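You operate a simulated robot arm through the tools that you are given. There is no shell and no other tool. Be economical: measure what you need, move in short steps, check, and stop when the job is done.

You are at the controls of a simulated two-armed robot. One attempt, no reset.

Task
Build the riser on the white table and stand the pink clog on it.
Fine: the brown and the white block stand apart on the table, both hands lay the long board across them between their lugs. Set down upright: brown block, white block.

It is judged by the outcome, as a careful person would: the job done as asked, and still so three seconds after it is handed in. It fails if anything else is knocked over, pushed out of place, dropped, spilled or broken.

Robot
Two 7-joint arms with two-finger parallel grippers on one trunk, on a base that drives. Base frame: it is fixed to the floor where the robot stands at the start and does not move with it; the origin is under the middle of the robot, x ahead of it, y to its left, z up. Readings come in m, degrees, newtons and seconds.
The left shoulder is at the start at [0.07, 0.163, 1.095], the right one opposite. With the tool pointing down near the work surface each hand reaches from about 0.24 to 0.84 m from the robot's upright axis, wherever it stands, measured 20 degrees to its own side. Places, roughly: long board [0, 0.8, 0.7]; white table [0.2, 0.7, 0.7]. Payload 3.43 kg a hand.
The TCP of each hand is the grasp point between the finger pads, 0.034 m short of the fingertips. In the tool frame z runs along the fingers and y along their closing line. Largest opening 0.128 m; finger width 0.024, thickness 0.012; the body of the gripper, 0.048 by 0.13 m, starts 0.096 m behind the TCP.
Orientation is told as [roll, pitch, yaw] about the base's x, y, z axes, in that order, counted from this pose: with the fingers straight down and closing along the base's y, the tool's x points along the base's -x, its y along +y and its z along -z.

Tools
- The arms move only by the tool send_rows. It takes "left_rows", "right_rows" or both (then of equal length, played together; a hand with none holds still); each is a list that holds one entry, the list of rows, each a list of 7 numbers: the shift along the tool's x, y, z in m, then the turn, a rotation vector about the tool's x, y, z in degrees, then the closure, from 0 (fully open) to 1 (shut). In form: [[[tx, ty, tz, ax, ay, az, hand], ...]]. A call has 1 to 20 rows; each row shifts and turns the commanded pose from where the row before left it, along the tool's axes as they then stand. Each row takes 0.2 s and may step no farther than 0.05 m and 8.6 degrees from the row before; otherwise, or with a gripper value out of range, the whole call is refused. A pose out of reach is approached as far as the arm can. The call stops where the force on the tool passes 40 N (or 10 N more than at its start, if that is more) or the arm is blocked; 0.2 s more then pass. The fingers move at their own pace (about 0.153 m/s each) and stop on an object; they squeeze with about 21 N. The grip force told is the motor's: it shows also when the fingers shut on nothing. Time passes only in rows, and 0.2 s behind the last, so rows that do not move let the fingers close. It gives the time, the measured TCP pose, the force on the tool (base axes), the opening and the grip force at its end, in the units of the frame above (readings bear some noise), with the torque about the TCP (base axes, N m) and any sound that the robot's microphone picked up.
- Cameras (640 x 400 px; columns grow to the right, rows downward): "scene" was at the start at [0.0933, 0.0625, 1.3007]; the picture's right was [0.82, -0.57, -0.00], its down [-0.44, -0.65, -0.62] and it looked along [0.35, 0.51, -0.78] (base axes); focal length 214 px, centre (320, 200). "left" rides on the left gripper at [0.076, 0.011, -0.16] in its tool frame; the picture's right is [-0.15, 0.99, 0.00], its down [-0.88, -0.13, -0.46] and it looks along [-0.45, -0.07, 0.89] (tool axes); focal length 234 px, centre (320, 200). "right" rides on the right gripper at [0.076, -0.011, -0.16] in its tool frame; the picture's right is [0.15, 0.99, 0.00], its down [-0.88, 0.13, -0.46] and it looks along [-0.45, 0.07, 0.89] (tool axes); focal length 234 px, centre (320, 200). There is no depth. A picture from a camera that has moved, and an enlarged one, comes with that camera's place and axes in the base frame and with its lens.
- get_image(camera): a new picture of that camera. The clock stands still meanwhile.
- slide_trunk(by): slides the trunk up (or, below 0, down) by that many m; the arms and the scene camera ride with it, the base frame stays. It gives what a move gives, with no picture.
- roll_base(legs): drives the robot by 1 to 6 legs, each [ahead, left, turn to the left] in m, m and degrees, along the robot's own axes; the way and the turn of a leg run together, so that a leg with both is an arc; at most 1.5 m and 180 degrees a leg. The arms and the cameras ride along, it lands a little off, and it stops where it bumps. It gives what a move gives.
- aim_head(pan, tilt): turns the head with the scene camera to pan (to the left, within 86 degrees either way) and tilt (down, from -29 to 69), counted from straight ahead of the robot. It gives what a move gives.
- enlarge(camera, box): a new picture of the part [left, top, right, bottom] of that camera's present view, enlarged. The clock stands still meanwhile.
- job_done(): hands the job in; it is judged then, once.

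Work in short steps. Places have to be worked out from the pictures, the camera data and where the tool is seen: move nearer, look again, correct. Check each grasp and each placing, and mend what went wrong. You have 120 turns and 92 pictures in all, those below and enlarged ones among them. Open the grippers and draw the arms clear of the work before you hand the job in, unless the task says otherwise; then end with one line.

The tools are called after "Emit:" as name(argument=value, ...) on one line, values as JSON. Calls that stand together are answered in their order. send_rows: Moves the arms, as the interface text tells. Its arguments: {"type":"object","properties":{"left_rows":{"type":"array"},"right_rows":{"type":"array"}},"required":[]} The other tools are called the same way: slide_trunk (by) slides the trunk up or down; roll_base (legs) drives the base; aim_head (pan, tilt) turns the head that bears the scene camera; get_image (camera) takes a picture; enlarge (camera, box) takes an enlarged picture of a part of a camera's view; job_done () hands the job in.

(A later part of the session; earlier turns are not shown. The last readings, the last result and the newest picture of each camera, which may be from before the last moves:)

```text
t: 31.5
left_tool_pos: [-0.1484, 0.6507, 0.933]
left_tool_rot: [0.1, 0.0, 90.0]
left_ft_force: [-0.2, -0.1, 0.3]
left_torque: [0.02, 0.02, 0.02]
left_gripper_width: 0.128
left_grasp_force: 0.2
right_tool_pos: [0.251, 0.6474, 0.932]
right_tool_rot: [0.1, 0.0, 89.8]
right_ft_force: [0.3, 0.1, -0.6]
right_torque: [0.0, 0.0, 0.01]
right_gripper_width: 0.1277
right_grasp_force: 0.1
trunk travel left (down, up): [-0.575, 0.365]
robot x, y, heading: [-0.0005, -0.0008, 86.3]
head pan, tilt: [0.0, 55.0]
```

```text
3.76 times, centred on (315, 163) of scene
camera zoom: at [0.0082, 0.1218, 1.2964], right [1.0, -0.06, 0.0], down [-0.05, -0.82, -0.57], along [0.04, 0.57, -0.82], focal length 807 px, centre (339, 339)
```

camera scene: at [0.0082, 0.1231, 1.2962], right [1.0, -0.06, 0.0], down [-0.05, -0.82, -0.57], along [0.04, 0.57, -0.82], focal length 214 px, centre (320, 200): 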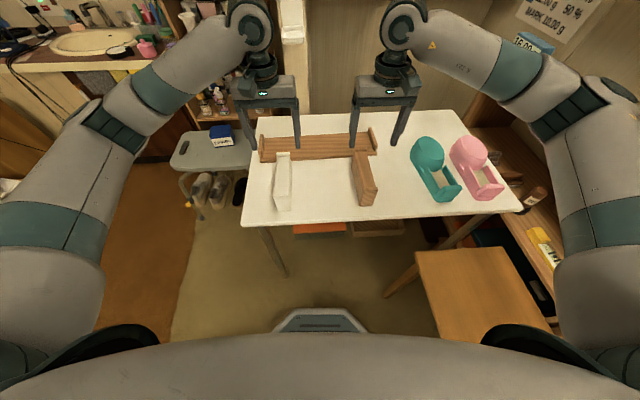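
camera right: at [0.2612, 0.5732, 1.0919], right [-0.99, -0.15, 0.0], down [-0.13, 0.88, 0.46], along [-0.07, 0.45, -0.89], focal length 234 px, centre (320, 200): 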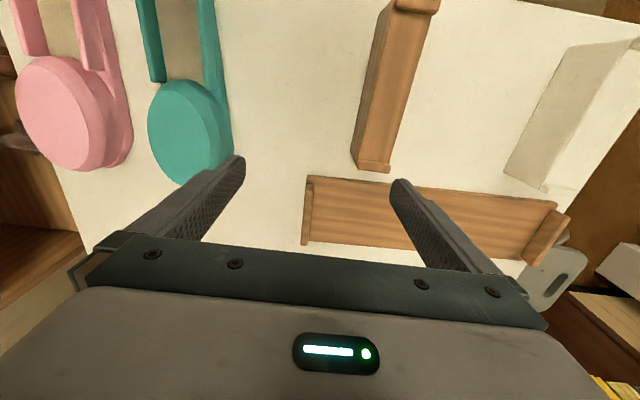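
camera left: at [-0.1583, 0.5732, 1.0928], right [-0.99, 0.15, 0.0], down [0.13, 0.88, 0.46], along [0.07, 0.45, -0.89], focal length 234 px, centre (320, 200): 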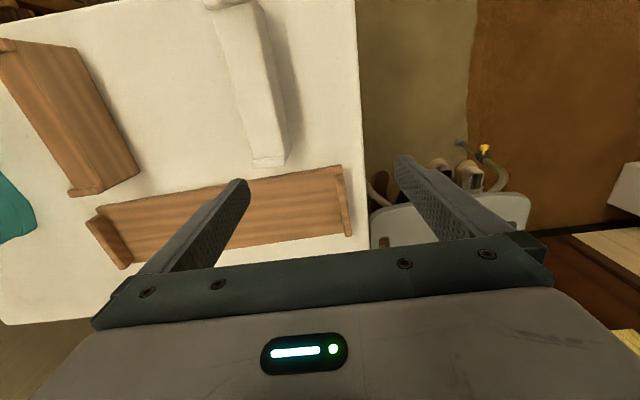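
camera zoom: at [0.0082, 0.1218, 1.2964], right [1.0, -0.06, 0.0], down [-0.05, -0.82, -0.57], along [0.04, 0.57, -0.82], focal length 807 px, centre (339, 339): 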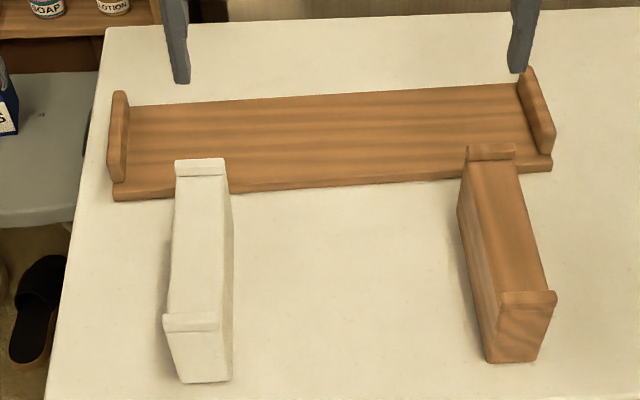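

The board shows end lugs standing up. I enlarge both ends to measure the lug size.

Emit:
enlarge(camera="left", box=[240, 140, 400, 260])

Emit:
enlarge(camera="right", box=[260, 140, 420, 260])

Emit:
enlarge(camera="scene", box=[245, 120, 309, 168])

Emit:
enlarge(camera="scene", box=[340, 115, 404, 163])

```text
3.33 times, centred on (320, 200) of left
camera zoom: at [-0.1583, 0.5732, 1.0928], right [-0.99, 0.15, 0.0], down [0.13, 0.88, 0.46], along [0.07, 0.45, -0.89], focal length 781 px, centre (320, 200)
```

zoom: 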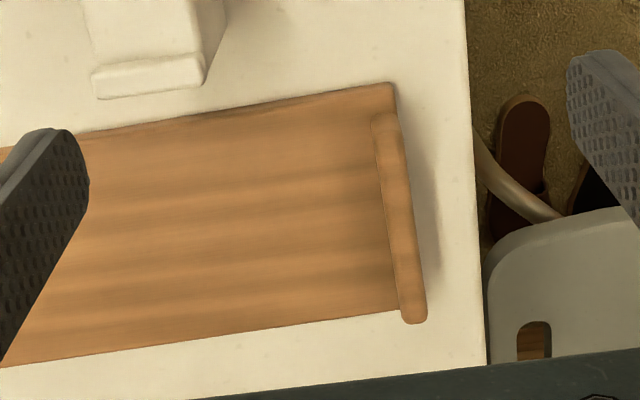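

```text
3.33 times, centred on (340, 200) of right
camera zoom: at [0.2612, 0.5732, 1.0919], right [-0.99, -0.15, 0.0], down [-0.13, 0.88, 0.46], along [-0.07, 0.45, -0.89], focal length 781 px, centre (253, 200)
```

zoom: 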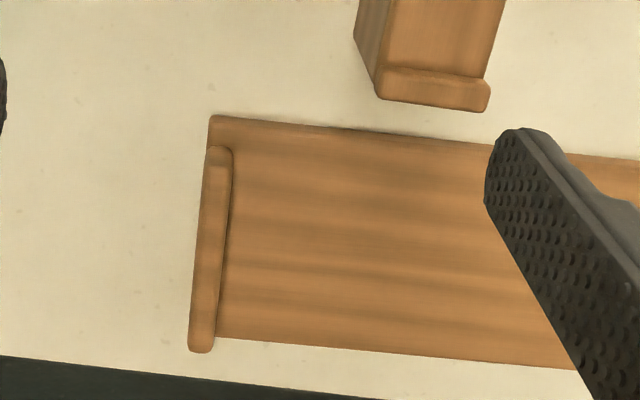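

```text
8.33 times, centred on (277, 144) of scene
camera zoom: at [0.0082, 0.1218, 1.2964], right [1.0, -0.06, 0.0], down [-0.05, -0.82, -0.57], along [0.04, 0.57, -0.82], focal length 1787 px, centre (678, 667)
```

zoom: 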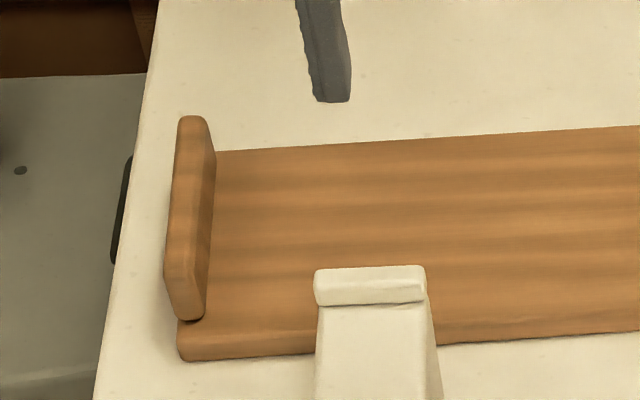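

```text
8.33 times, centred on (372, 139) of scene
camera zoom: at [0.0082, 0.1218, 1.2964], right [1.0, -0.06, 0.0], down [-0.05, -0.82, -0.57], along [0.04, 0.57, -0.82], focal length 1787 px, centre (-113, 708)
```

zoom: 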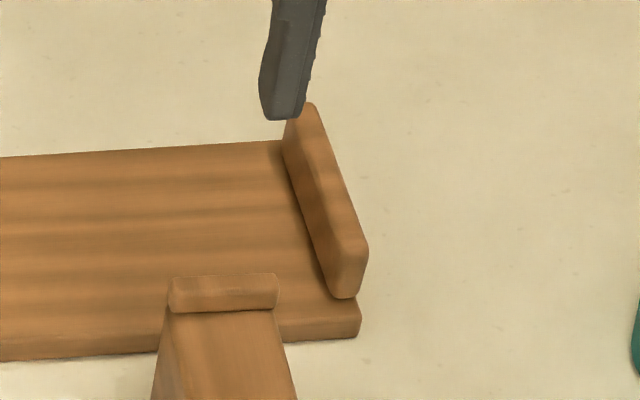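

Board lugs: the left one is at x≈-0.167, the right one at x≈0.252, y≈0.757 and 0.767, tops at z≈0.77. The board is about 0.13 wide and turned about +1.6°. I bring both hands above their lugs at z≈0.86 and check.

Emit:
send_rows(left_rows=[[[-0.035, 0.006, 0, 0, 0, -1.6, 0.2], [-0.035, 0.006, 0, 0, 0, 0, 0.2], [-0.036, 0.0066, 0, 0, 0, 0, 0.2], [0, 0, 0.035, 0, 0, 0, 0.2], [0, 0, 0.038, 0, 0, 0, 0.2], [0, 0, 0, 0, 0, 0, 0.2]]], right_rows=[[[-0.04, 0, 0, 0, 0, -1.6, 0.2], [-0.04, -0.001, 0, 0, 0, 0, 0.2], [-0.04, 0, 0, 0, 0, 0, 0.2], [0, 0, 0.035, 0, 0, 0, 0.2], [0, 0, 0.037, 0, 0, 0, 0.2], [0, 0, 0, 0, 0, 0, 0.2]]])

Emit:
get_image(camera="left")

Emit:
get_image(camera="right")

Emit:
enlarge(camera="scene", box=[230, 90, 400, 196])

```text
t: 32.9
left_tool_pos: [-0.1729, 0.7536, 0.8622]
left_tool_rot: [-0.1, 0.1, 91.5]
left_ft_force: [0.3, 0.5, -0.8]
left_torque: [0.02, 0.02, -0.02]
left_gripper_width: 0.1023
left_grasp_force: 0.1
right_tool_pos: [0.2504, 0.7694, 0.8589]
right_tool_rot: [0.1, 0.0, 91.6]
right_ft_force: [0.5, -0.1, -1.2]
right_torque: [0.06, 0.0, 0.0]
right_gripper_width: 0.1024
right_grasp_force: 0.0
trunk travel left (down, up): [-0.575, 0.365]
robot x, y, heading: [0.001, -0.0026, 86.1]
head pan, tilt: [0.0, 55.0]
```

```text
54 pictures are left
camera left: at [-0.1809, 0.677, 1.0223], right [-0.99, 0.12, 0.0], down [0.11, 0.88, 0.46], along [0.05, 0.45, -0.89], focal length 234 px, centre (320, 200)
```

left: 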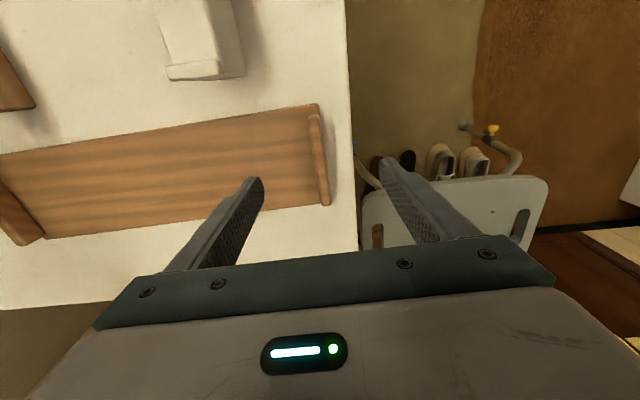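

```text
53 pictures are left
camera right: at [0.2624, 0.6935, 1.0193], right [-0.98, -0.17, 0.0], down [-0.15, 0.88, 0.46], along [-0.08, 0.45, -0.89], focal length 234 px, centre (320, 200)
```

right: 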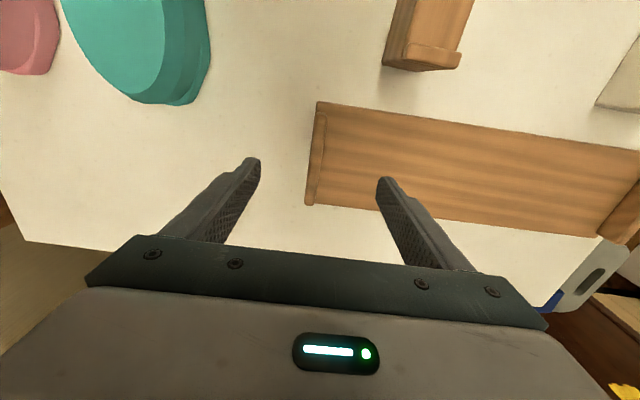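

```text
3.76 times, centred on (315, 143) of scene
camera zoom: at [0.0081, 0.1215, 1.2965], right [1.0, -0.06, 0.0], down [-0.05, -0.82, -0.57], along [0.04, 0.57, -0.82], focal length 807 px, centre (339, 415)
```

zoom: 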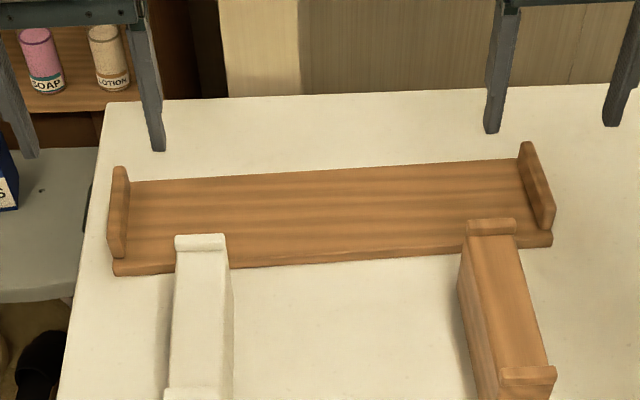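

Fresh rays put the lugs at (-0.173, 0.760) and (0.253, 0.776), so the hands are within millimetres. I descend to TCP z≈0.776 with small corrections, then look.

Emit:
send_rows(left_rows=[[[-0.005, 0, 0.03, 0, 0, 0, 0.2], [0, 0, 0.03, 0, 0, 0, 0.2], [0, 0, 0.026, 0, 0, 0, 0.2], [0, 0, 0, 0, 0, 0, 0.2]]], right_rows=[[[-0.005, -0.002, 0.03, 0, 0, 0, 0.2], [0, 0, 0.03, 0, 0, 0, 0.2], [0, 0, 0.023, 0, 0, 0, 0.2], [0, 0, 0, 0, 0, 0, 0.2]]])

Emit:
enlarge(camera="scene", box=[230, 90, 400, 196])

Emit:
enlarge(camera="left", box=[200, 60, 440, 240])

```text
t: 33.9
left_tool_pos: [-0.17, 0.7595, 0.7755]
left_tool_rot: [0.0, 0.0, 91.6]
left_ft_force: [0.2, -0.1, -0.6]
left_torque: [0.02, 0.03, -0.02]
left_gripper_width: 0.1024
left_grasp_force: 0.0
right_tool_pos: [0.2498, 0.7742, 0.7753]
right_tool_rot: [0.0, 0.0, 91.5]
right_ft_force: [0.1, -0.8, 0.8]
right_torque: [0.03, 0.01, 0.02]
right_gripper_width: 0.1024
right_grasp_force: 0.1
trunk travel left (down, up): [-0.575, 0.365]
robot x, y, heading: [0.0012, 0.0009, 86.4]
head pan, tilt: [0.0, 55.0]
```

```text
3.76 times, centred on (315, 143) of scene
camera zoom: at [0.0081, 0.1217, 1.2964], right [1.0, -0.06, 0.0], down [-0.05, -0.82, -0.57], along [0.04, 0.57, -0.82], focal length 807 px, centre (339, 415)
```

zoom: 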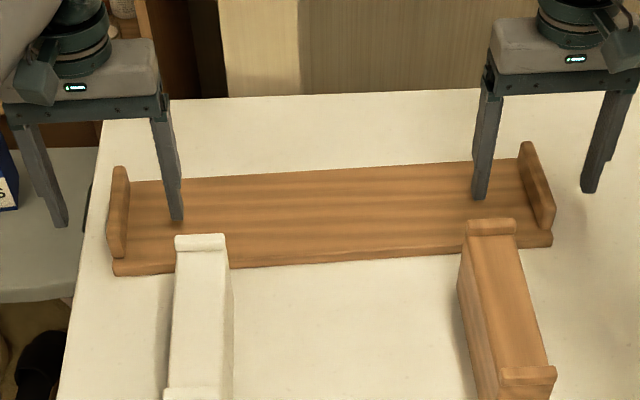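

```text
2.22 times, centred on (320, 150) of left
camera zoom: at [-0.1788, 0.6829, 0.9357], right [-0.99, 0.12, 0.0], down [0.11, 0.88, 0.46], along [0.05, 0.45, -0.89], focal length 520 px, centre (320, 311)
```

zoom: 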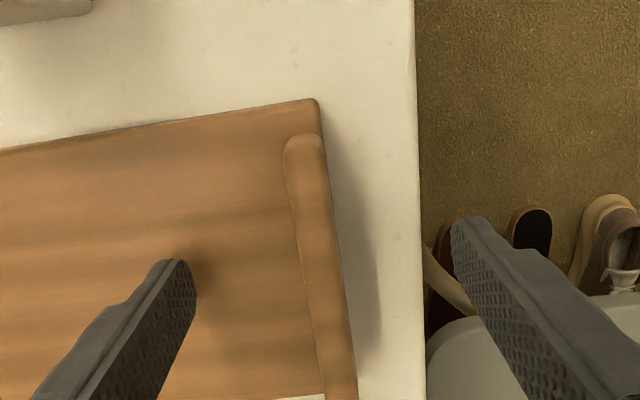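

Tips hang just over the board surface and straddle both lugs. Close both hands.

Emit:
send_rows(left_rows=[[[0, 0, 0, 0, 0, 0, 0.5], [0, 0, 0, 0, 0, 0, 0.7], [0, 0, 0, 0, 0, 0, 1], [0, 0, 0, 0, 0, 0, 1], [0, 0, 0, 0, 0, 0, 1]]], right_rows=[[[0, 0, 0, 0, 0, 0, 0.5], [0, 0, 0, 0, 0, 0, 0.7], [0, 0, 0, 0, 0, 0, 1], [0, 0, 0, 0, 0, 0, 1], [0, 0, 0, 0, 0, 0, 1]]])

Emit:
enlarge(camera="scene", box=[230, 90, 400, 196])

```text
t: 35.1
left_tool_pos: [-0.1725, 0.7602, 0.7758]
left_tool_rot: [0.3, 0.0, 91.8]
left_ft_force: [-21.3, -0.3, 1.6]
left_torque: [-0.17, 0.3, -0.04]
left_gripper_width: 0.0138
left_grasp_force: 20.9
right_tool_pos: [0.2516, 0.7742, 0.7754]
right_tool_rot: [-0.2, 0.0, 91.4]
right_ft_force: [22.3, 1.3, 1.1]
right_torque: [0.06, -0.36, 0.38]
right_gripper_width: 0.0139
right_grasp_force: 20.7
trunk travel left (down, up): [-0.575, 0.365]
robot x, y, heading: [0.0009, -0.0016, 86.3]
head pan, tilt: [0.0, 55.0]
```

```text
3.76 times, centred on (315, 143) of scene
camera zoom: at [0.0082, 0.122, 1.2964], right [1.0, -0.06, 0.0], down [-0.05, -0.82, -0.57], along [0.04, 0.57, -0.82], focal length 807 px, centre (339, 415)
```

zoom: 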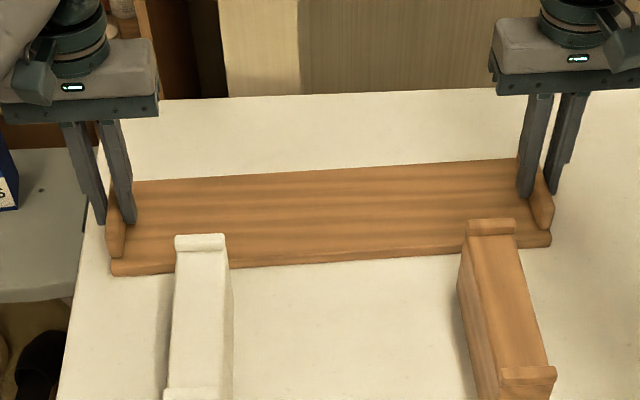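

Both lugs are gripped (0.0138 m). The board is squeezed lengthwise by 21 N, so I ease each hand 2 mm outward and lift a little.

Emit:
send_rows(left_rows=[[[0, 0.002, 0, 0, 0, 0, 1], [0, 0, 0, 0, 0, 0, 1], [0, 0, -0.015, 0, 0, 0, 1], [0, 0, -0.015, 0, 0, 0, 1], [0, 0, 0, 0, 0, 0, 1]]], right_rows=[[[0, -0.002, 0, 0, 0, 0, 1], [0, 0, 0, 0, 0, 0, 1], [0, 0, -0.015, 0, 0, 0, 1], [0, 0, -0.015, 0, 0, 0, 1], [0, 0, 0, 0, 0, 0, 1]]])

Emit:
enlarge(camera="scene", box=[230, 90, 400, 196])

```text
t: 36.3
left_tool_pos: [-0.1729, 0.7596, 0.8041]
left_tool_rot: [0.1, 0.1, 91.7]
left_ft_force: [-19.8, 1.3, -2.0]
left_torque: [0.25, 0.32, 0.24]
left_gripper_width: 0.0138
left_grasp_force: 20.9
right_tool_pos: [0.2522, 0.7752, 0.8058]
right_tool_rot: [-0.1, 0.2, 91.5]
right_ft_force: [20.1, -1.2, -2.3]
right_torque: [-0.25, -0.49, 0.34]
right_gripper_width: 0.014
right_grasp_force: 21.0
trunk travel left (down, up): [-0.575, 0.365]
robot x, y, heading: [0.002, 0.0012, 86.1]
head pan, tilt: [0.0, 55.0]
```

```text
3.76 times, centred on (315, 143) of scene
camera zoom: at [0.0081, 0.1234, 1.2962], right [1.0, -0.06, 0.0], down [-0.05, -0.82, -0.57], along [0.04, 0.57, -0.82], focal length 807 px, centre (339, 415)
```

zoom: 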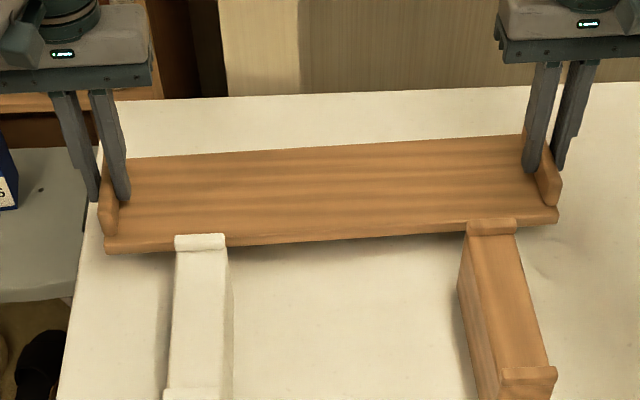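

The board is up and level. I lift it to clear the block lugs, then bring it toward the front over the blocks with the slight yaw correction.

Emit:
send_rows(left_rows=[[[0, 0, -0.03, 0, 0, 0, 1], [0, 0, -0.03, 0, 0, 0, 1], [0, 0, -0.022, 0, 0, 0, 1], [0.027, 0.00104, 0, 0, 0, 0.11, 1], [0.027, 0.00104, 0, 0, 0, 0.11, 1], [0.027, 0.00104, 0, 0, 0, 0.11, 1], [0.027, 0.00104, 0, 0, 0, 0.11, 1], [0.027, 0.00104, 0, 0, 0, 0.11, 1], [0.027, 0.00104, 0, 0, 0, 0.11, 1], [0.027, 0.00104, 0, 0, 0, 0.11, 1], [0, 0, 0, 0, 0, 0, 1]]], right_rows=[[[0, 0, -0.03, 0, 0, 0, 1], [0, 0, -0.03, 0, 0, 0, 1], [0, 0, -0.022, 0, 0, 0, 1], [0.0279, 0.0005, 0, 0, 0, 0.11, 1], [0.0279, 0.0005, 0, 0, 0, 0.11, 1], [0.0279, 0.0005, 0, 0, 0, 0.11, 1], [0.0279, 0.0005, 0, 0, 0, 0.11, 1], [0.0279, 0.0005, 0, 0, 0, 0.11, 1], [0.0279, 0.0005, 0, 0, 0, 0.11, 1], [0.0279, 0.0005, 0, 0, 0, 0.11, 1], [0, 0, 0, 0, 0, 0, 1]]])

Emit:
enlarge(camera="scene", box=[220, 110, 420, 235])

Emit:
get_image(camera="left")

Emit:
get_image(camera="right")

```text
t: 38.7
left_tool_pos: [-0.1743, 0.5746, 0.886]
left_tool_rot: [0.1, 0.1, 90.9]
left_ft_force: [-22.8, 0.1, -2.5]
left_torque: [-0.09, 0.27, -0.1]
left_gripper_width: 0.0138
left_grasp_force: 21.1
right_tool_pos: [0.2521, 0.58, 0.8878]
right_tool_rot: [0.1, 0.2, 90.7]
right_ft_force: [21.3, 0.6, -2.7]
right_torque: [0.05, -0.66, 0.19]
right_gripper_width: 0.0138
right_grasp_force: 21.3
trunk travel left (down, up): [-0.575, 0.365]
robot x, y, heading: [0.0006, -0.0002, 86.4]
head pan, tilt: [0.0, 55.0]
```

```text
3.20 times, centred on (320, 172) of scene
camera zoom: at [0.0082, 0.1236, 1.2962], right [1.0, -0.06, 0.0], down [-0.05, -0.82, -0.57], along [0.04, 0.57, -0.82], focal length 686 px, centre (320, 288)
```

zoom: 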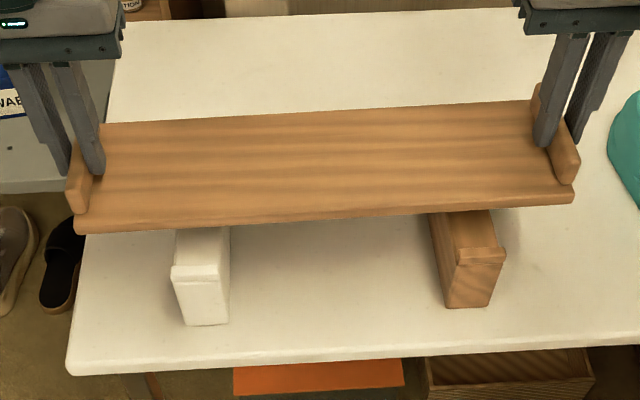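

```text
46 pictures are left
camera left: at [-0.1824, 0.4965, 1.0462], right [-0.99, 0.13, 0.0], down [0.12, 0.88, 0.45], along [0.06, 0.45, -0.89], focal length 234 px, centre (320, 200)
```

left: 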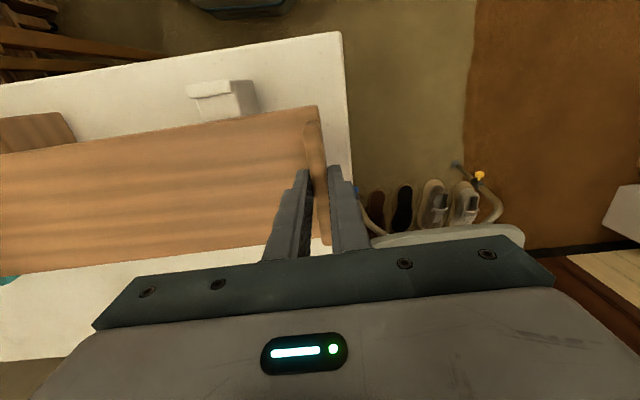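

```text
45 pictures are left
camera right: at [0.264, 0.5054, 1.0489], right [-0.99, -0.16, 0.0], down [-0.14, 0.88, 0.45], along [-0.07, 0.45, -0.89], focal length 234 px, centre (320, 200)
```

right: 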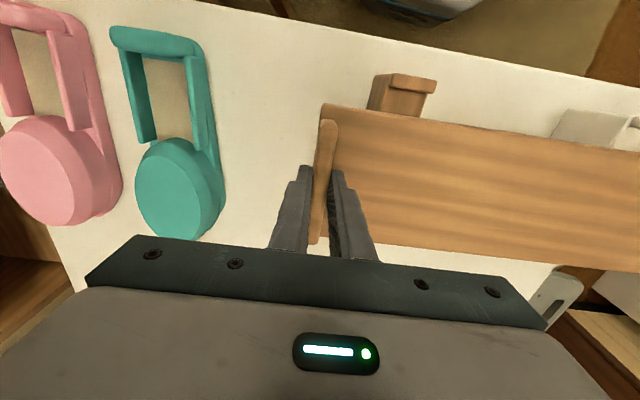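

By the hand cameras the board's near edge is at y≈0.517, while centring between the block lugs wants ≈0.509. I shift 8 mm toward the front, lower 18 mm, and look.

Emit:
send_rows(left_rows=[[[0.008, 0, 0, 0, 0, 0, 1], [0, 0, 0.009, 0, 0, 0, 1], [0, 0, 0.009, 0, 0, 0, 1], [0, 0, 0, 0, 0, 0, 1]]], right_rows=[[[0.008, 0, 0, 0, 0, 0, 1], [0, 0, 0.0095, 0, 0, 0, 1], [0, 0, 0.0095, 0, 0, 0, 1], [0, 0, 0, 0, 0, 0, 1]]])

Emit:
enlarge(camera="scene", box=[220, 110, 420, 235])

Emit:
enlarge(camera="right", box=[300, 50, 640, 262])

```text
t: 39.7
left_tool_pos: [-0.1731, 0.564, 0.8695]
left_tool_rot: [-0.1, 0.0, 90.8]
left_ft_force: [-6.6, 1.0, -1.4]
left_torque: [0.09, 0.21, 0.26]
left_gripper_width: 0.014
left_grasp_force: 21.0
right_tool_pos: [0.2525, 0.5721, 0.8694]
right_tool_rot: [0.1, 0.0, 90.8]
right_ft_force: [5.1, -1.3, -1.5]
right_torque: [-0.1, -0.17, 0.16]
right_gripper_width: 0.0139
right_grasp_force: 20.7
trunk travel left (down, up): [-0.575, 0.365]
robot x, y, heading: [0.0025, -0.004, 86.0]
head pan, tilt: [0.0, 55.0]
```

```text
3.20 times, centred on (320, 172) of scene
camera zoom: at [0.0081, 0.1227, 1.2963], right [1.0, -0.06, 0.0], down [-0.05, -0.82, -0.57], along [0.04, 0.57, -0.82], focal length 686 px, centre (320, 288)
```

zoom: 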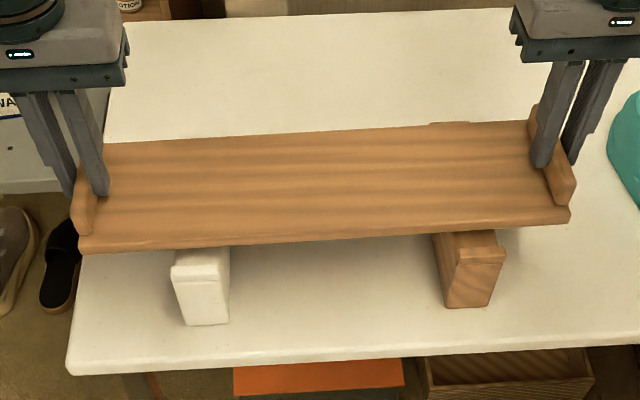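

```text
1.88 times, centred on (470, 156) of right
camera zoom: at [0.2648, 0.4972, 1.0302], right [-0.99, -0.16, 0.0], down [-0.14, 0.88, 0.46], along [-0.07, 0.45, -0.89], focal length 441 px, centre (38, 283)
```

zoom: 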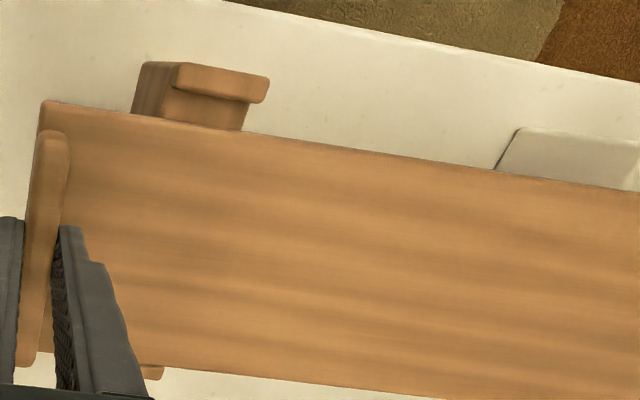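

Lugs of both blocks lie outside the board's edges with ~1 cm clearance. I lower in small steps and watch the force.

Emit:
send_rows(left_rows=[[[0, 0, 0.006, 0, 0, 0, 1], [0, 0, 0.006, 0, 0, 0, 1], [0, 0, 0.003, 0, 0, 0, 1], [0, 0, 0, 0, 0, 0, 1]]], right_rows=[[[-0.002, 0, 0.006, 0, 0, 0, 1], [0, 0, 0.006, 0, 0, 0, 1], [0, 0, 0.003, 0, 0, 0, 1], [0, 0, 0, 0, 0, 0, 1]]])

Emit:
enlarge(camera="scene", box=[220, 110, 420, 235])

```text
t: 40.7
left_tool_pos: [-0.1743, 0.5637, 0.8546]
left_tool_rot: [0.0, 0.0, 90.8]
left_ft_force: [12.8, 1.9, -2.0]
left_torque: [0.2, -0.14, 0.41]
left_gripper_width: 0.0139
left_grasp_force: 21.2
right_tool_pos: [0.253, 0.5744, 0.8547]
right_tool_rot: [0.2, 0.0, 90.9]
right_ft_force: [-13.7, -1.1, -1.9]
right_torque: [-0.22, 0.27, 0.41]
right_gripper_width: 0.0138
right_grasp_force: 21.1
trunk travel left (down, up): [-0.575, 0.365]
robot x, y, heading: [-0.0001, -0.0005, 86.4]
head pan, tilt: [0.0, 55.0]
```

```text
3.20 times, centred on (320, 172) of scene
camera zoom: at [0.0082, 0.1227, 1.2963], right [1.0, -0.06, 0.0], down [-0.05, -0.82, -0.57], along [0.04, 0.57, -0.82], focal length 686 px, centre (320, 288)
```

zoom: 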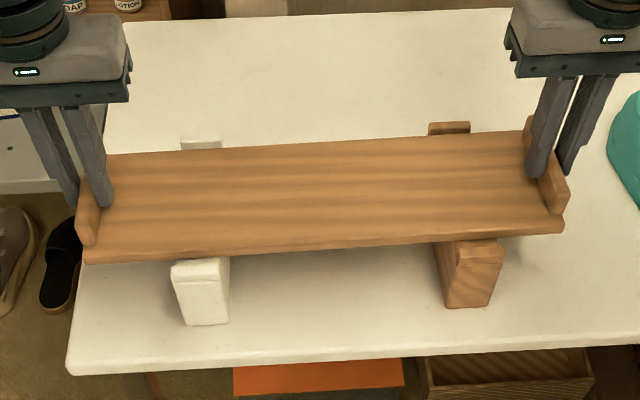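

Nothing touched yet (z forces still about -2 N). I check the near lugs from the hand cameras before going lower.

Emit:
enlarge(camera="right", box=[300, 50, 640, 262])

Emit:
enlarge(camera="left", box=[0, 50, 340, 262])

```text
1.88 times, centred on (470, 156) of right
camera zoom: at [0.2645, 0.4988, 1.0148], right [-0.99, -0.16, 0.0], down [-0.14, 0.88, 0.46], along [-0.08, 0.45, -0.89], focal length 441 px, centre (38, 283)
```

zoom: 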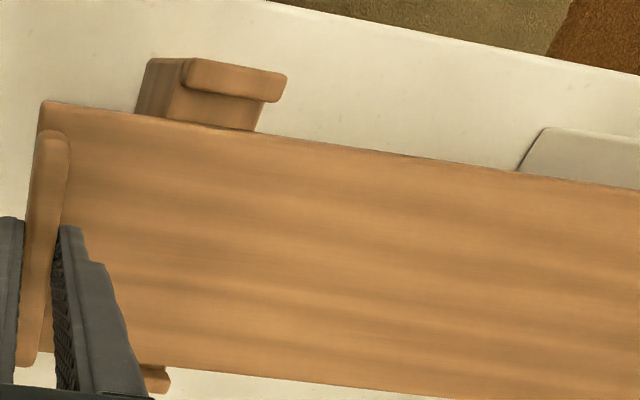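

```text
1.88 times, centred on (170, 156) of left
camera zoom: at [-0.1837, 0.4866, 1.0144], right [-0.99, 0.13, 0.0], down [0.12, 0.88, 0.46], along [0.06, 0.45, -0.89], focal length 441 px, centre (602, 283)
```

zoom: 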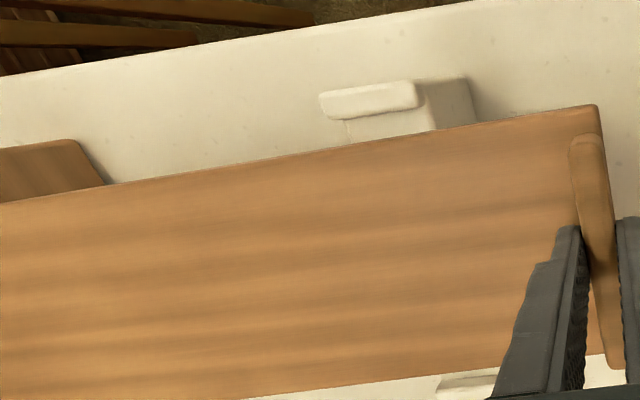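

Gaps show at near and far lugs on both blocks. Continue lowering in 2–3 mm steps.

Emit:
send_rows(left_rows=[[[0, 0, 0.003, 0, 0, 0, 1], [0, 0, 0.003, 0, 0, 0, 1], [0, 0, 0.002, 0, 0, 0, 1], [0, 0, 0, 0, 0, 0, 1]]], right_rows=[[[0, 0, 0.003, 0, 0, 0, 1], [0, 0, 0.003, 0, 0, 0, 1], [0, 0, 0.002, 0, 0, 0, 1], [0, 0, 0, 0, 0, 0, 1]]])

```text
t: 41.7
left_tool_pos: [-0.1734, 0.5629, 0.8491]
left_tool_rot: [-0.1, -0.3, 90.7]
left_ft_force: [26.6, 5.1, 18.5]
left_torque: [0.02, -0.51, 0.54]
left_gripper_width: 0.0141
left_grasp_force: 20.8
right_tool_pos: [0.2523, 0.5734, 0.8498]
right_tool_rot: [0.1, -0.3, 90.8]
right_ft_force: [-25.4, 3.3, 18.1]
right_torque: [0.2, 0.1, 0.5]
right_gripper_width: 0.0144
right_grasp_force: 21.2
trunk travel left (down, up): [-0.575, 0.365]
robot x, y, heading: [0.0006, 0.0024, 86.4]
head pan, tilt: [0.0, 55.0]
```

Contact on both ends (about 19 N each), with board bottom at ≈0.788, which is the block deck. I ease the lengthwise pull and open.

Emit:
send_rows(left_rows=[[[0, -0.0015, -0.001, 0, 0, 0, 1], [0, 0, 0, 0, 0, 0, 1], [0, 0, 0, 0, 0, 0, 0.85], [0, 0, 0, 0, 0, 0, 0.7], [0, 0, 0, 0, 0, 0, 0.55], [0, 0, 0, 0, 0, 0, 0.55]]], right_rows=[[[0, 0.0015, -0.001, 0, 0, 0, 1], [0, 0, 0, 0, 0, 0, 1], [0, 0, 0, 0, 0, 0, 0.85], [0, 0, 0, 0, 0, 0, 0.7], [0, 0, 0, 0, 0, 0, 0.55], [0, 0, 0, 0, 0, 0, 0.55]]])

Emit:
enlarge(camera="scene", box=[220, 110, 420, 235])

```text
t: 43.1
left_tool_pos: [-0.1727, 0.5633, 0.848]
left_tool_rot: [0.1, 0.0, 91.0]
left_ft_force: [0.3, 0.3, 0.4]
left_torque: [0.0, 0.04, -0.02]
left_gripper_width: 0.0573
left_grasp_force: 0.0
right_tool_pos: [0.2539, 0.5726, 0.8484]
right_tool_rot: [-0.1, 0.0, 90.7]
right_ft_force: [-0.4, 0.1, 0.0]
right_torque: [0.01, -0.07, -0.04]
right_gripper_width: 0.0575
right_grasp_force: 0.1
trunk travel left (down, up): [-0.575, 0.365]
robot x, y, heading: [0.0001, 0.0012, 86.0]
head pan, tilt: [0.0, 55.0]
```

```text
3.20 times, centred on (320, 172) of scene
camera zoom: at [0.0081, 0.1221, 1.2963], right [1.0, -0.06, 0.0], down [-0.05, -0.82, -0.57], along [0.04, 0.57, -0.82], focal length 686 px, centre (320, 288)
```

zoom: 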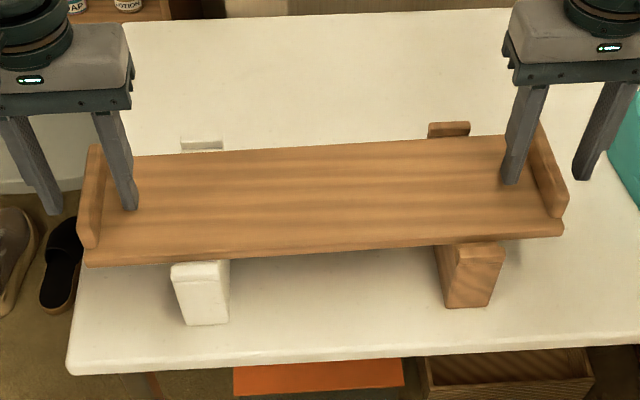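

The board rests across both blocks inside the lugs. I raise the hands straight up and turn the head toward the clogs.

Emit:
send_rows(left_rows=[[[0, 0, -0.03, 0, 0, 0, 0.55], [0, 0, -0.04, 0, 0, 0, 0.55], [0, 0, -0.04, 0, 0, 0, 0.55], [0, 0, -0.04, 0, 0, 0, 0.4], [0.03, 0, 0, 0, 0, 0, 0.3], [0, 0, 0, 0, 0, 0, 0]]], right_rows=[[[0, 0, -0.03, 0, 0, 0, 0.55], [0, 0, -0.04, 0, 0, 0, 0.55], [0, 0, -0.04, 0, 0, 0, 0.55], [0, 0, -0.04, 0, 0, 0, 0.4], [0.03, 0, 0, 0, 0, 0, 0.3], [0, 0, 0, 0, 0, 0, 0]]])

Emit:
aim_head(pan=-30, tilt=50)

Emit:
get_image(camera="scene")

Emit:
get_image(camera="right")

```text
t: 44.5
left_tool_pos: [-0.1747, 0.5325, 0.9981]
left_tool_rot: [-0.1, 0.2, 91.0]
left_ft_force: [0.9, 0.5, -0.1]
left_torque: [0.0, -0.02, 0.02]
left_gripper_width: 0.128
left_grasp_force: 0.1
right_tool_pos: [0.2523, 0.5438, 0.9964]
right_tool_rot: [0.0, 0.1, 90.6]
right_ft_force: [0.0, -0.3, -0.2]
right_torque: [-0.02, 0.0, 0.0]
right_gripper_width: 0.1281
right_grasp_force: 0.0
trunk travel left (down, up): [-0.575, 0.365]
robot x, y, heading: [-0.0046, 0.0008, 86.3]
head pan, tilt: [0.0, 55.0]
```

```text
t: 45.5
left_tool_pos: [-0.174, 0.5342, 0.997]
left_tool_rot: [-0.1, -0.1, 90.9]
left_ft_force: [0.2, -1.0, 1.1]
left_torque: [0.02, -0.01, 0.01]
left_gripper_width: 0.1282
left_grasp_force: 0.0
right_tool_pos: [0.2534, 0.5431, 0.9966]
right_tool_rot: [0.0, 0.0, 90.8]
right_ft_force: [-0.3, 0.3, 1.0]
right_torque: [0.0, 0.01, -0.01]
right_gripper_width: 0.1281
right_grasp_force: 0.1
trunk travel left (down, up): [-0.575, 0.365]
robot x, y, heading: [-0.0009, -0.0019, 86.3]
head pan, tilt: [-30.0, 50.0]
```

```text
38 pictures are left
camera scene: at [0.0461, 0.1146, 1.3028], right [0.83, -0.55, 0.0], down [-0.42, -0.64, -0.64], along [0.36, 0.53, -0.77], focal length 214 px, centre (320, 200)
```

scene: 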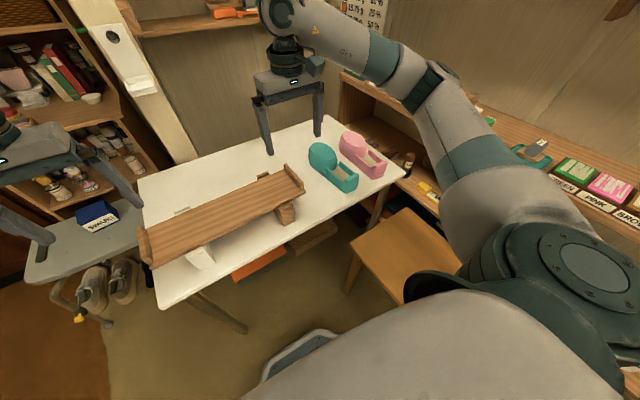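

```text
37 pictures are left
camera right: at [0.2646, 0.4678, 1.1575], right [-0.99, -0.16, 0.0], down [-0.14, 0.88, 0.46], along [-0.07, 0.45, -0.89], focal length 234 px, centre (320, 200)
```

right: 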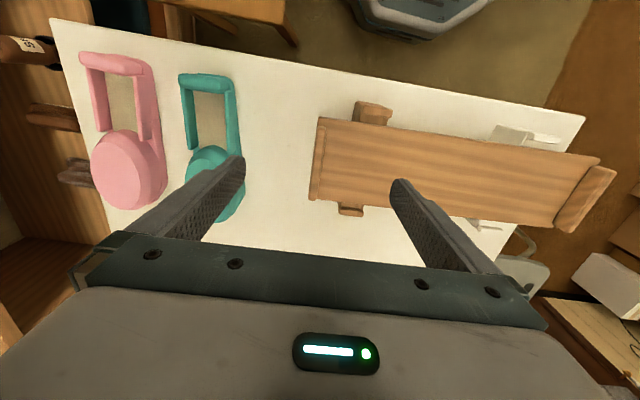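

The riser stands well. The pink clog is at about x≈0.57, y 0.49–0.70 with the teal one only ~3 cm away. I drive 0.15 m ahead and turn right 38° so the clog is in comfortable reach.

Emit:
roll_base(legs=[[0.15, 0, 0], [0, 0, -38]])

Emit:
aim_head(pan=0, tilt=52)

Emit:
get_image(camera="scene")

```text
t: 48.6
left_tool_pos: [0.1982, 0.6813, 0.997]
left_tool_rot: [0.0, 0.0, 53.3]
left_ft_force: [0.0, -0.6, 0.5]
left_torque: [0.07, 0.02, -0.02]
left_gripper_width: 0.1281
left_grasp_force: 0.0
right_tool_pos: [0.5407, 0.4281, 0.9981]
right_tool_rot: [-0.1, 0.0, 53.1]
right_ft_force: [0.9, -0.8, -0.6]
right_torque: [0.0, 0.01, 0.04]
right_gripper_width: 0.1281
right_grasp_force: 0.0
trunk travel left (down, up): [-0.575, 0.365]
robot x, y, heading: [0.0107, 0.1526, 48.9]
head pan, tilt: [-30.0, 50.0]
```

```text
t: 49.6
left_tool_pos: [0.1979, 0.6822, 0.9978]
left_tool_rot: [0.0, 0.0, 53.3]
left_ft_force: [0.6, 0.3, 0.5]
left_torque: [-0.01, 0.01, 0.01]
left_gripper_width: 0.128
left_grasp_force: 0.1
right_tool_pos: [0.5424, 0.4291, 0.9964]
right_tool_rot: [0.0, 0.0, 53.1]
right_ft_force: [-0.4, 0.6, -0.1]
right_torque: [0.0, -0.01, -0.03]
right_gripper_width: 0.1281
right_grasp_force: 0.1
trunk travel left (down, up): [-0.575, 0.365]
robot x, y, heading: [0.0117, 0.1536, 48.6]
head pan, tilt: [0.0, 52.0]
```

```text
36 pictures are left
camera scene: at [0.093, 0.2474, 1.3002], right [0.75, -0.66, 0.0], down [-0.52, -0.59, -0.62], along [0.41, 0.46, -0.79], focal length 214 px, centre (320, 200)
```

scene: 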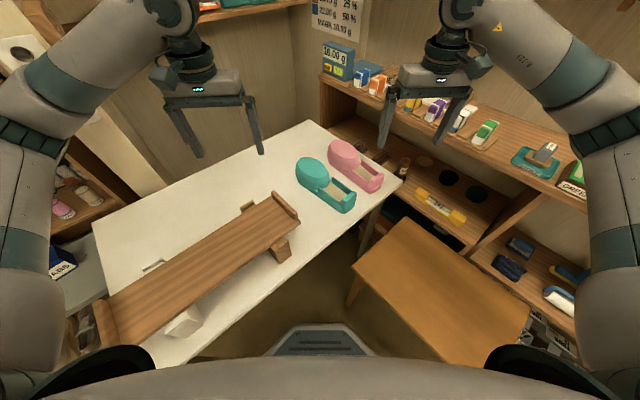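

The left hand can both pick and place from here without driving. I draw the right hand aside and bring the left hand above the pink clog with yaw 90 (closing across it) for a close look.

Emit:
send_rows(left_rows=[[[0, 0, 0, 0, 0, 0, 0], [0, 0, 0, 0, 0, 0, 0], [0, 0, 0, 0, 0, 0, 0], [-0.0185, -0.0378, 0, 0, 0, 0, 0], [-0.0185, -0.0378, 0, 0, 0, 0, 0], [-0.0185, -0.0378, 0, 0, 0, 0, 0], [-0.0185, -0.0378, 0, 0, 0, 0, 0], [-0.0185, -0.0378, 0, 0, 0, 0, 0], [-0.0185, -0.0378, 0, 0, 0, 0, 0], [-0.0185, -0.0378, 0, 0, 0, 0, 0], [-0.0185, -0.0378, 0, 0, 0, 0, 0], [-0.0185, -0.0378, 0, 0, 0, 0, 0], [0, 0, 0, 0, 0, -7.34, 0], [0, 0, 0, 0, 0, -7.34, 0], [0, 0, 0, 0, 0, -7.34, 0], [0, 0, 0, 0, 0, -7.34, 0], [0, 0, 0, 0, 0, -7.34, 0], [0, 0, 0, 0, 0, 0, 0]]], right_rows=[[[0.0155, -0.0365, 0, 0, 0, 0, 0], [0.0155, -0.0365, 0, 0, 0, 0, 0], [0.0155, -0.0365, 0, 0, 0, 0, 0], [0.0155, -0.0365, 0, 0, 0, 0, 0], [0, 0, 0, 0, 0, 0, 0], [0, 0, 0, 0, 0, 0, 0], [0, 0, 0, 0, 0, 0, 0], [0, 0, 0, 0, 0, 0, 0], [0, 0, 0, 0, 0, 0, 0], [0, 0, 0, 0, 0, 0, 0], [0, 0, 0, 0, 0, 0, 0], [0, 0, 0, 0, 0, 0, 0], [0, 0, 0, 0, 0, 0, 0], [0, 0, 0, 0, 0, 0, 0], [0, 0, 0, 0, 0, 0, 0], [0, 0, 0, 0, 0, 0, 0], [0, 0, 0, 0, 0, 0, 0], [0, 0, 0, 0, 0, 0, 0]]])

Emit:
get_image(camera="left")

Emit:
get_image(camera="scene")

```text
t: 53.4
left_tool_pos: [0.5697, 0.6115, 0.998]
left_tool_rot: [0.1, 0.1, 90.0]
left_ft_force: [0.5, 0.5, -1.3]
left_torque: [0.02, -0.02, 0.0]
left_gripper_width: 0.1281
left_grasp_force: 0.1
right_tool_pos: [0.6233, 0.2888, 0.9973]
right_tool_rot: [-0.1, 0.1, 53.1]
right_ft_force: [-0.6, -0.3, -0.1]
right_torque: [0.01, 0.02, 0.01]
right_gripper_width: 0.1281
right_grasp_force: 0.1
trunk travel left (down, up): [-0.575, 0.365]
robot x, y, heading: [0.0088, 0.1518, 48.7]
head pan, tilt: [0.0, 52.0]
```

```text
35 pictures are left
camera left: at [0.5595, 0.5354, 1.1587], right [-0.99, 0.15, 0.0], down [0.13, 0.88, 0.46], along [0.07, 0.45, -0.89], focal length 234 px, centre (320, 200)
```

left: 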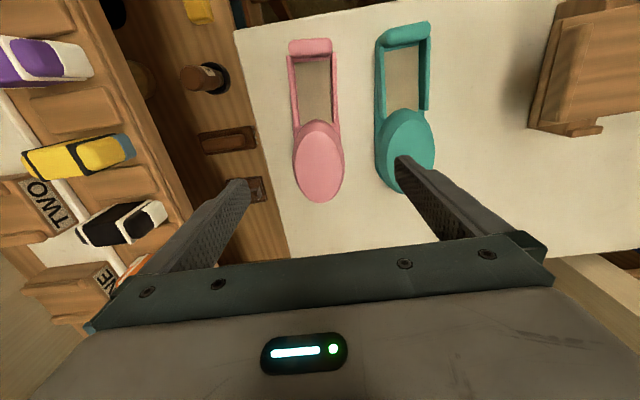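

```text
34 pictures are left
camera scene: at [0.093, 0.2474, 1.3002], right [0.75, -0.66, 0.0], down [-0.52, -0.59, -0.62], along [0.41, 0.46, -0.79], focal length 214 px, centre (320, 200)
```

scene: 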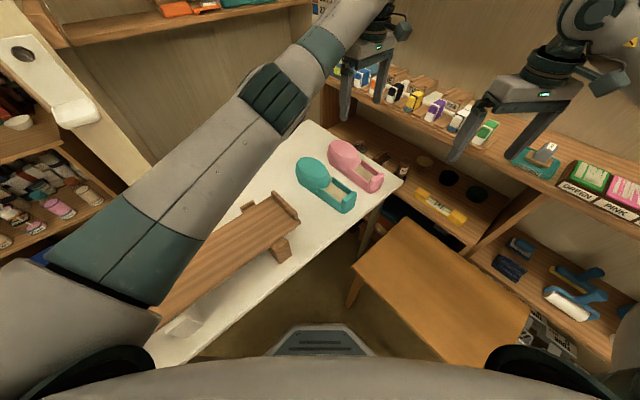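

Clog cap centre is near (0.579, 0.649), heel near (0.567, 0.49), so it is turned about -4°, with ~5 cm of gap to the teal one. I align and descend to z≈0.85 for a check.

Emit:
send_rows(left_rows=[[[-0.0255, -0.0093, 0, 0, 0, 4, 0.1], [0, 0, 0.04, 0, 0, 0, 0.1], [0, 0, 0.04, 0, 0, 0, 0.1], [0, 0, 0.04, 0, 0, 0, 0.1], [0, 0, 0.028, 0, 0, 0, 0.1], [0, 0, 0, 0, 0, 0, 0.1]]])

Emit:
get_image(camera="left")

Emit:
enlarge(camera="scene", box=[270, 90, 430, 230])

```text
t: 54.8
left_tool_pos: [0.5784, 0.6371, 0.8488]
left_tool_rot: [0.0, 0.0, 86.1]
left_ft_force: [0.5, 0.1, -1.0]
left_torque: [-0.04, -0.01, 0.0]
left_gripper_width: 0.1151
left_grasp_force: 0.1
right_tool_pos: [0.622, 0.2884, 0.9952]
right_tool_rot: [0.1, -0.1, 53.0]
right_ft_force: [0.0, 0.3, -0.3]
right_torque: [0.01, -0.03, -0.01]
right_gripper_width: 0.1281
right_grasp_force: 0.1
trunk travel left (down, up): [-0.575, 0.365]
robot x, y, heading: [0.0102, 0.1515, 48.6]
head pan, tilt: [0.0, 52.0]
```

```text
33 pictures are left
camera left: at [0.5628, 0.561, 1.0083], right [-0.98, 0.22, 0.0], down [0.19, 0.87, 0.46], along [0.1, 0.45, -0.89], focal length 234 px, centre (320, 200)
```

left: 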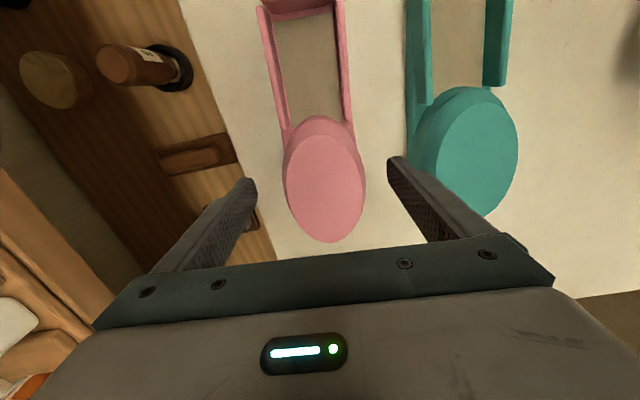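

```text
2.86 times, centred on (350, 160) of scene
camera zoom: at [0.0928, 0.2471, 1.3003], right [0.75, -0.66, 0.0], down [-0.52, -0.59, -0.62], along [0.41, 0.46, -0.79], focal length 613 px, centre (234, 314)
```

zoom: 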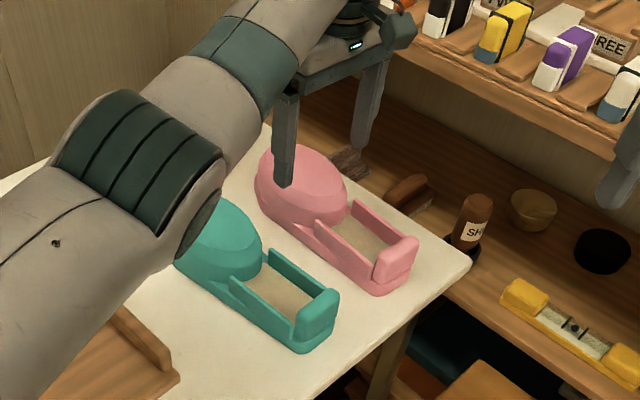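

The clog is centred between the fingers, and the teal one's edge (x≈0.476) is clear of the near finger (x≈0.508). I descend to z≈0.757 and close.

Emit:
send_rows(left_rows=[[[-0.005, 0, 0.03, 0, 0, 0, 0.12], [0, 0, 0.03, 0, 0, 0, 0.12], [0, 0, 0.02, 0, 0, 0, 0.12], [0, 0, 0.011, 0, 0, 0, 0.12], [0, 0, 0, 0, 0, 0, 0.12]]])

Emit:
get_image(camera="left")

Emit:
enlarge(camera="scene", box=[270, 90, 430, 230])

```text
t: 56.0
left_tool_pos: [0.5796, 0.643, 0.7568]
left_tool_rot: [-0.1, 0.0, 86.0]
left_ft_force: [0.3, 0.8, -0.5]
left_torque: [0.05, -0.04, 0.02]
left_gripper_width: 0.1127
left_grasp_force: 0.0
right_tool_pos: [0.6225, 0.291, 0.9959]
right_tool_rot: [-0.1, 0.0, 53.1]
right_ft_force: [-0.2, 0.0, -0.2]
right_torque: [0.01, 0.03, 0.0]
right_gripper_width: 0.1281
right_grasp_force: 0.1
trunk travel left (down, up): [-0.575, 0.365]
robot x, y, heading: [0.0123, 0.1523, 48.7]
head pan, tilt: [0.0, 52.0]
```

```text
31 pictures are left
camera left: at [0.5645, 0.5667, 0.9174], right [-0.98, 0.22, 0.0], down [0.19, 0.87, 0.46], along [0.1, 0.45, -0.89], focal length 234 px, centre (320, 200)
```

left: 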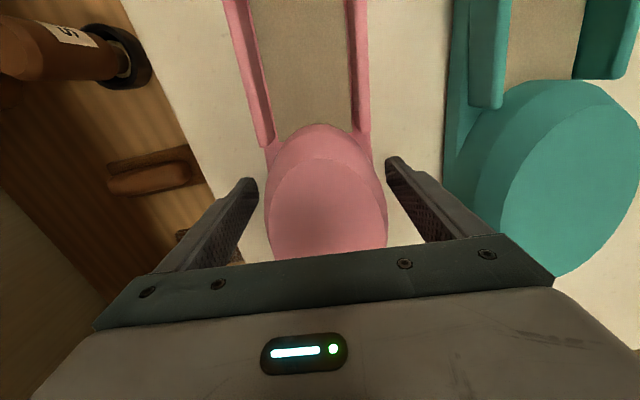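

```text
2.86 times, centred on (350, 160) of scene
camera zoom: at [0.093, 0.2473, 1.3002], right [0.75, -0.66, 0.0], down [-0.52, -0.59, -0.62], along [0.41, 0.46, -0.79], focal length 613 px, centre (234, 314)
```

zoom: 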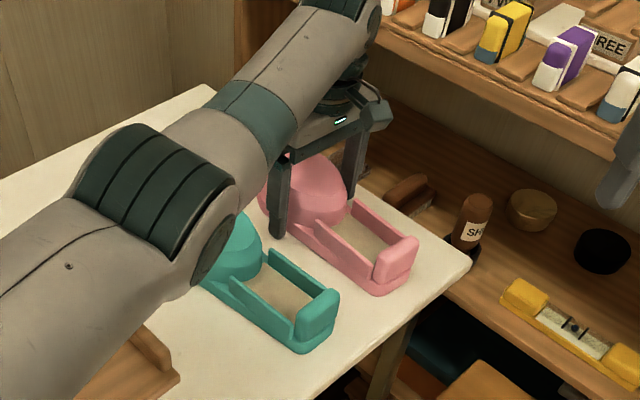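

Fingers stand beside the cap, clear of teal. Close.

Emit:
send_rows(left_rows=[[[0, 0, 0, 0, 0, 0, 0.25], [0, 0, 0, 0, 0, 0, 0.5], [0, 0, 0, 0, 0, 0, 1], [0, 0, 0, 0, 0, 0, 1], [0, 0, 0, 0, 0, 0, 1]]])

Emit:
get_image(camera="left")

```text
t: 57.2
left_tool_pos: [0.5803, 0.6433, 0.7573]
left_tool_rot: [0.0, 0.0, 86.1]
left_ft_force: [0.1, -0.1, -0.4]
left_torque: [0.04, -0.05, -0.03]
left_gripper_width: 0.0889
left_grasp_force: 21.0
right_tool_pos: [0.6227, 0.2898, 0.9961]
right_tool_rot: [0.0, 0.0, 53.1]
right_ft_force: [0.9, 0.1, 0.1]
right_torque: [-0.02, -0.03, 0.03]
right_gripper_width: 0.1281
right_grasp_force: 0.0
trunk travel left (down, up): [-0.575, 0.365]
robot x, y, heading: [0.0108, 0.1561, 48.6]
head pan, tilt: [0.0, 52.0]
```

```text
29 pictures are left
camera left: at [0.5646, 0.5668, 0.9176], right [-0.98, 0.22, 0.0], down [0.19, 0.87, 0.46], along [0.1, 0.45, -0.89], focal length 234 px, centre (320, 200)
```

left: 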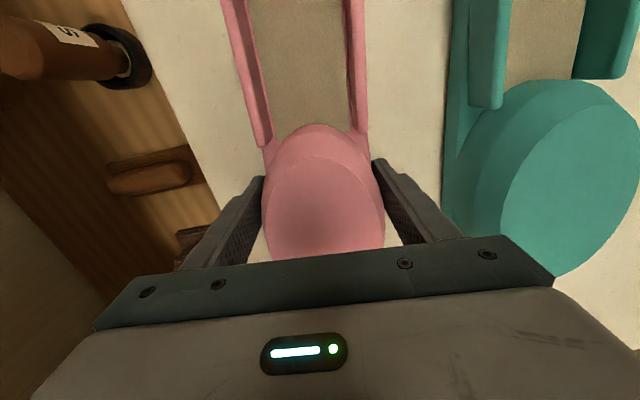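

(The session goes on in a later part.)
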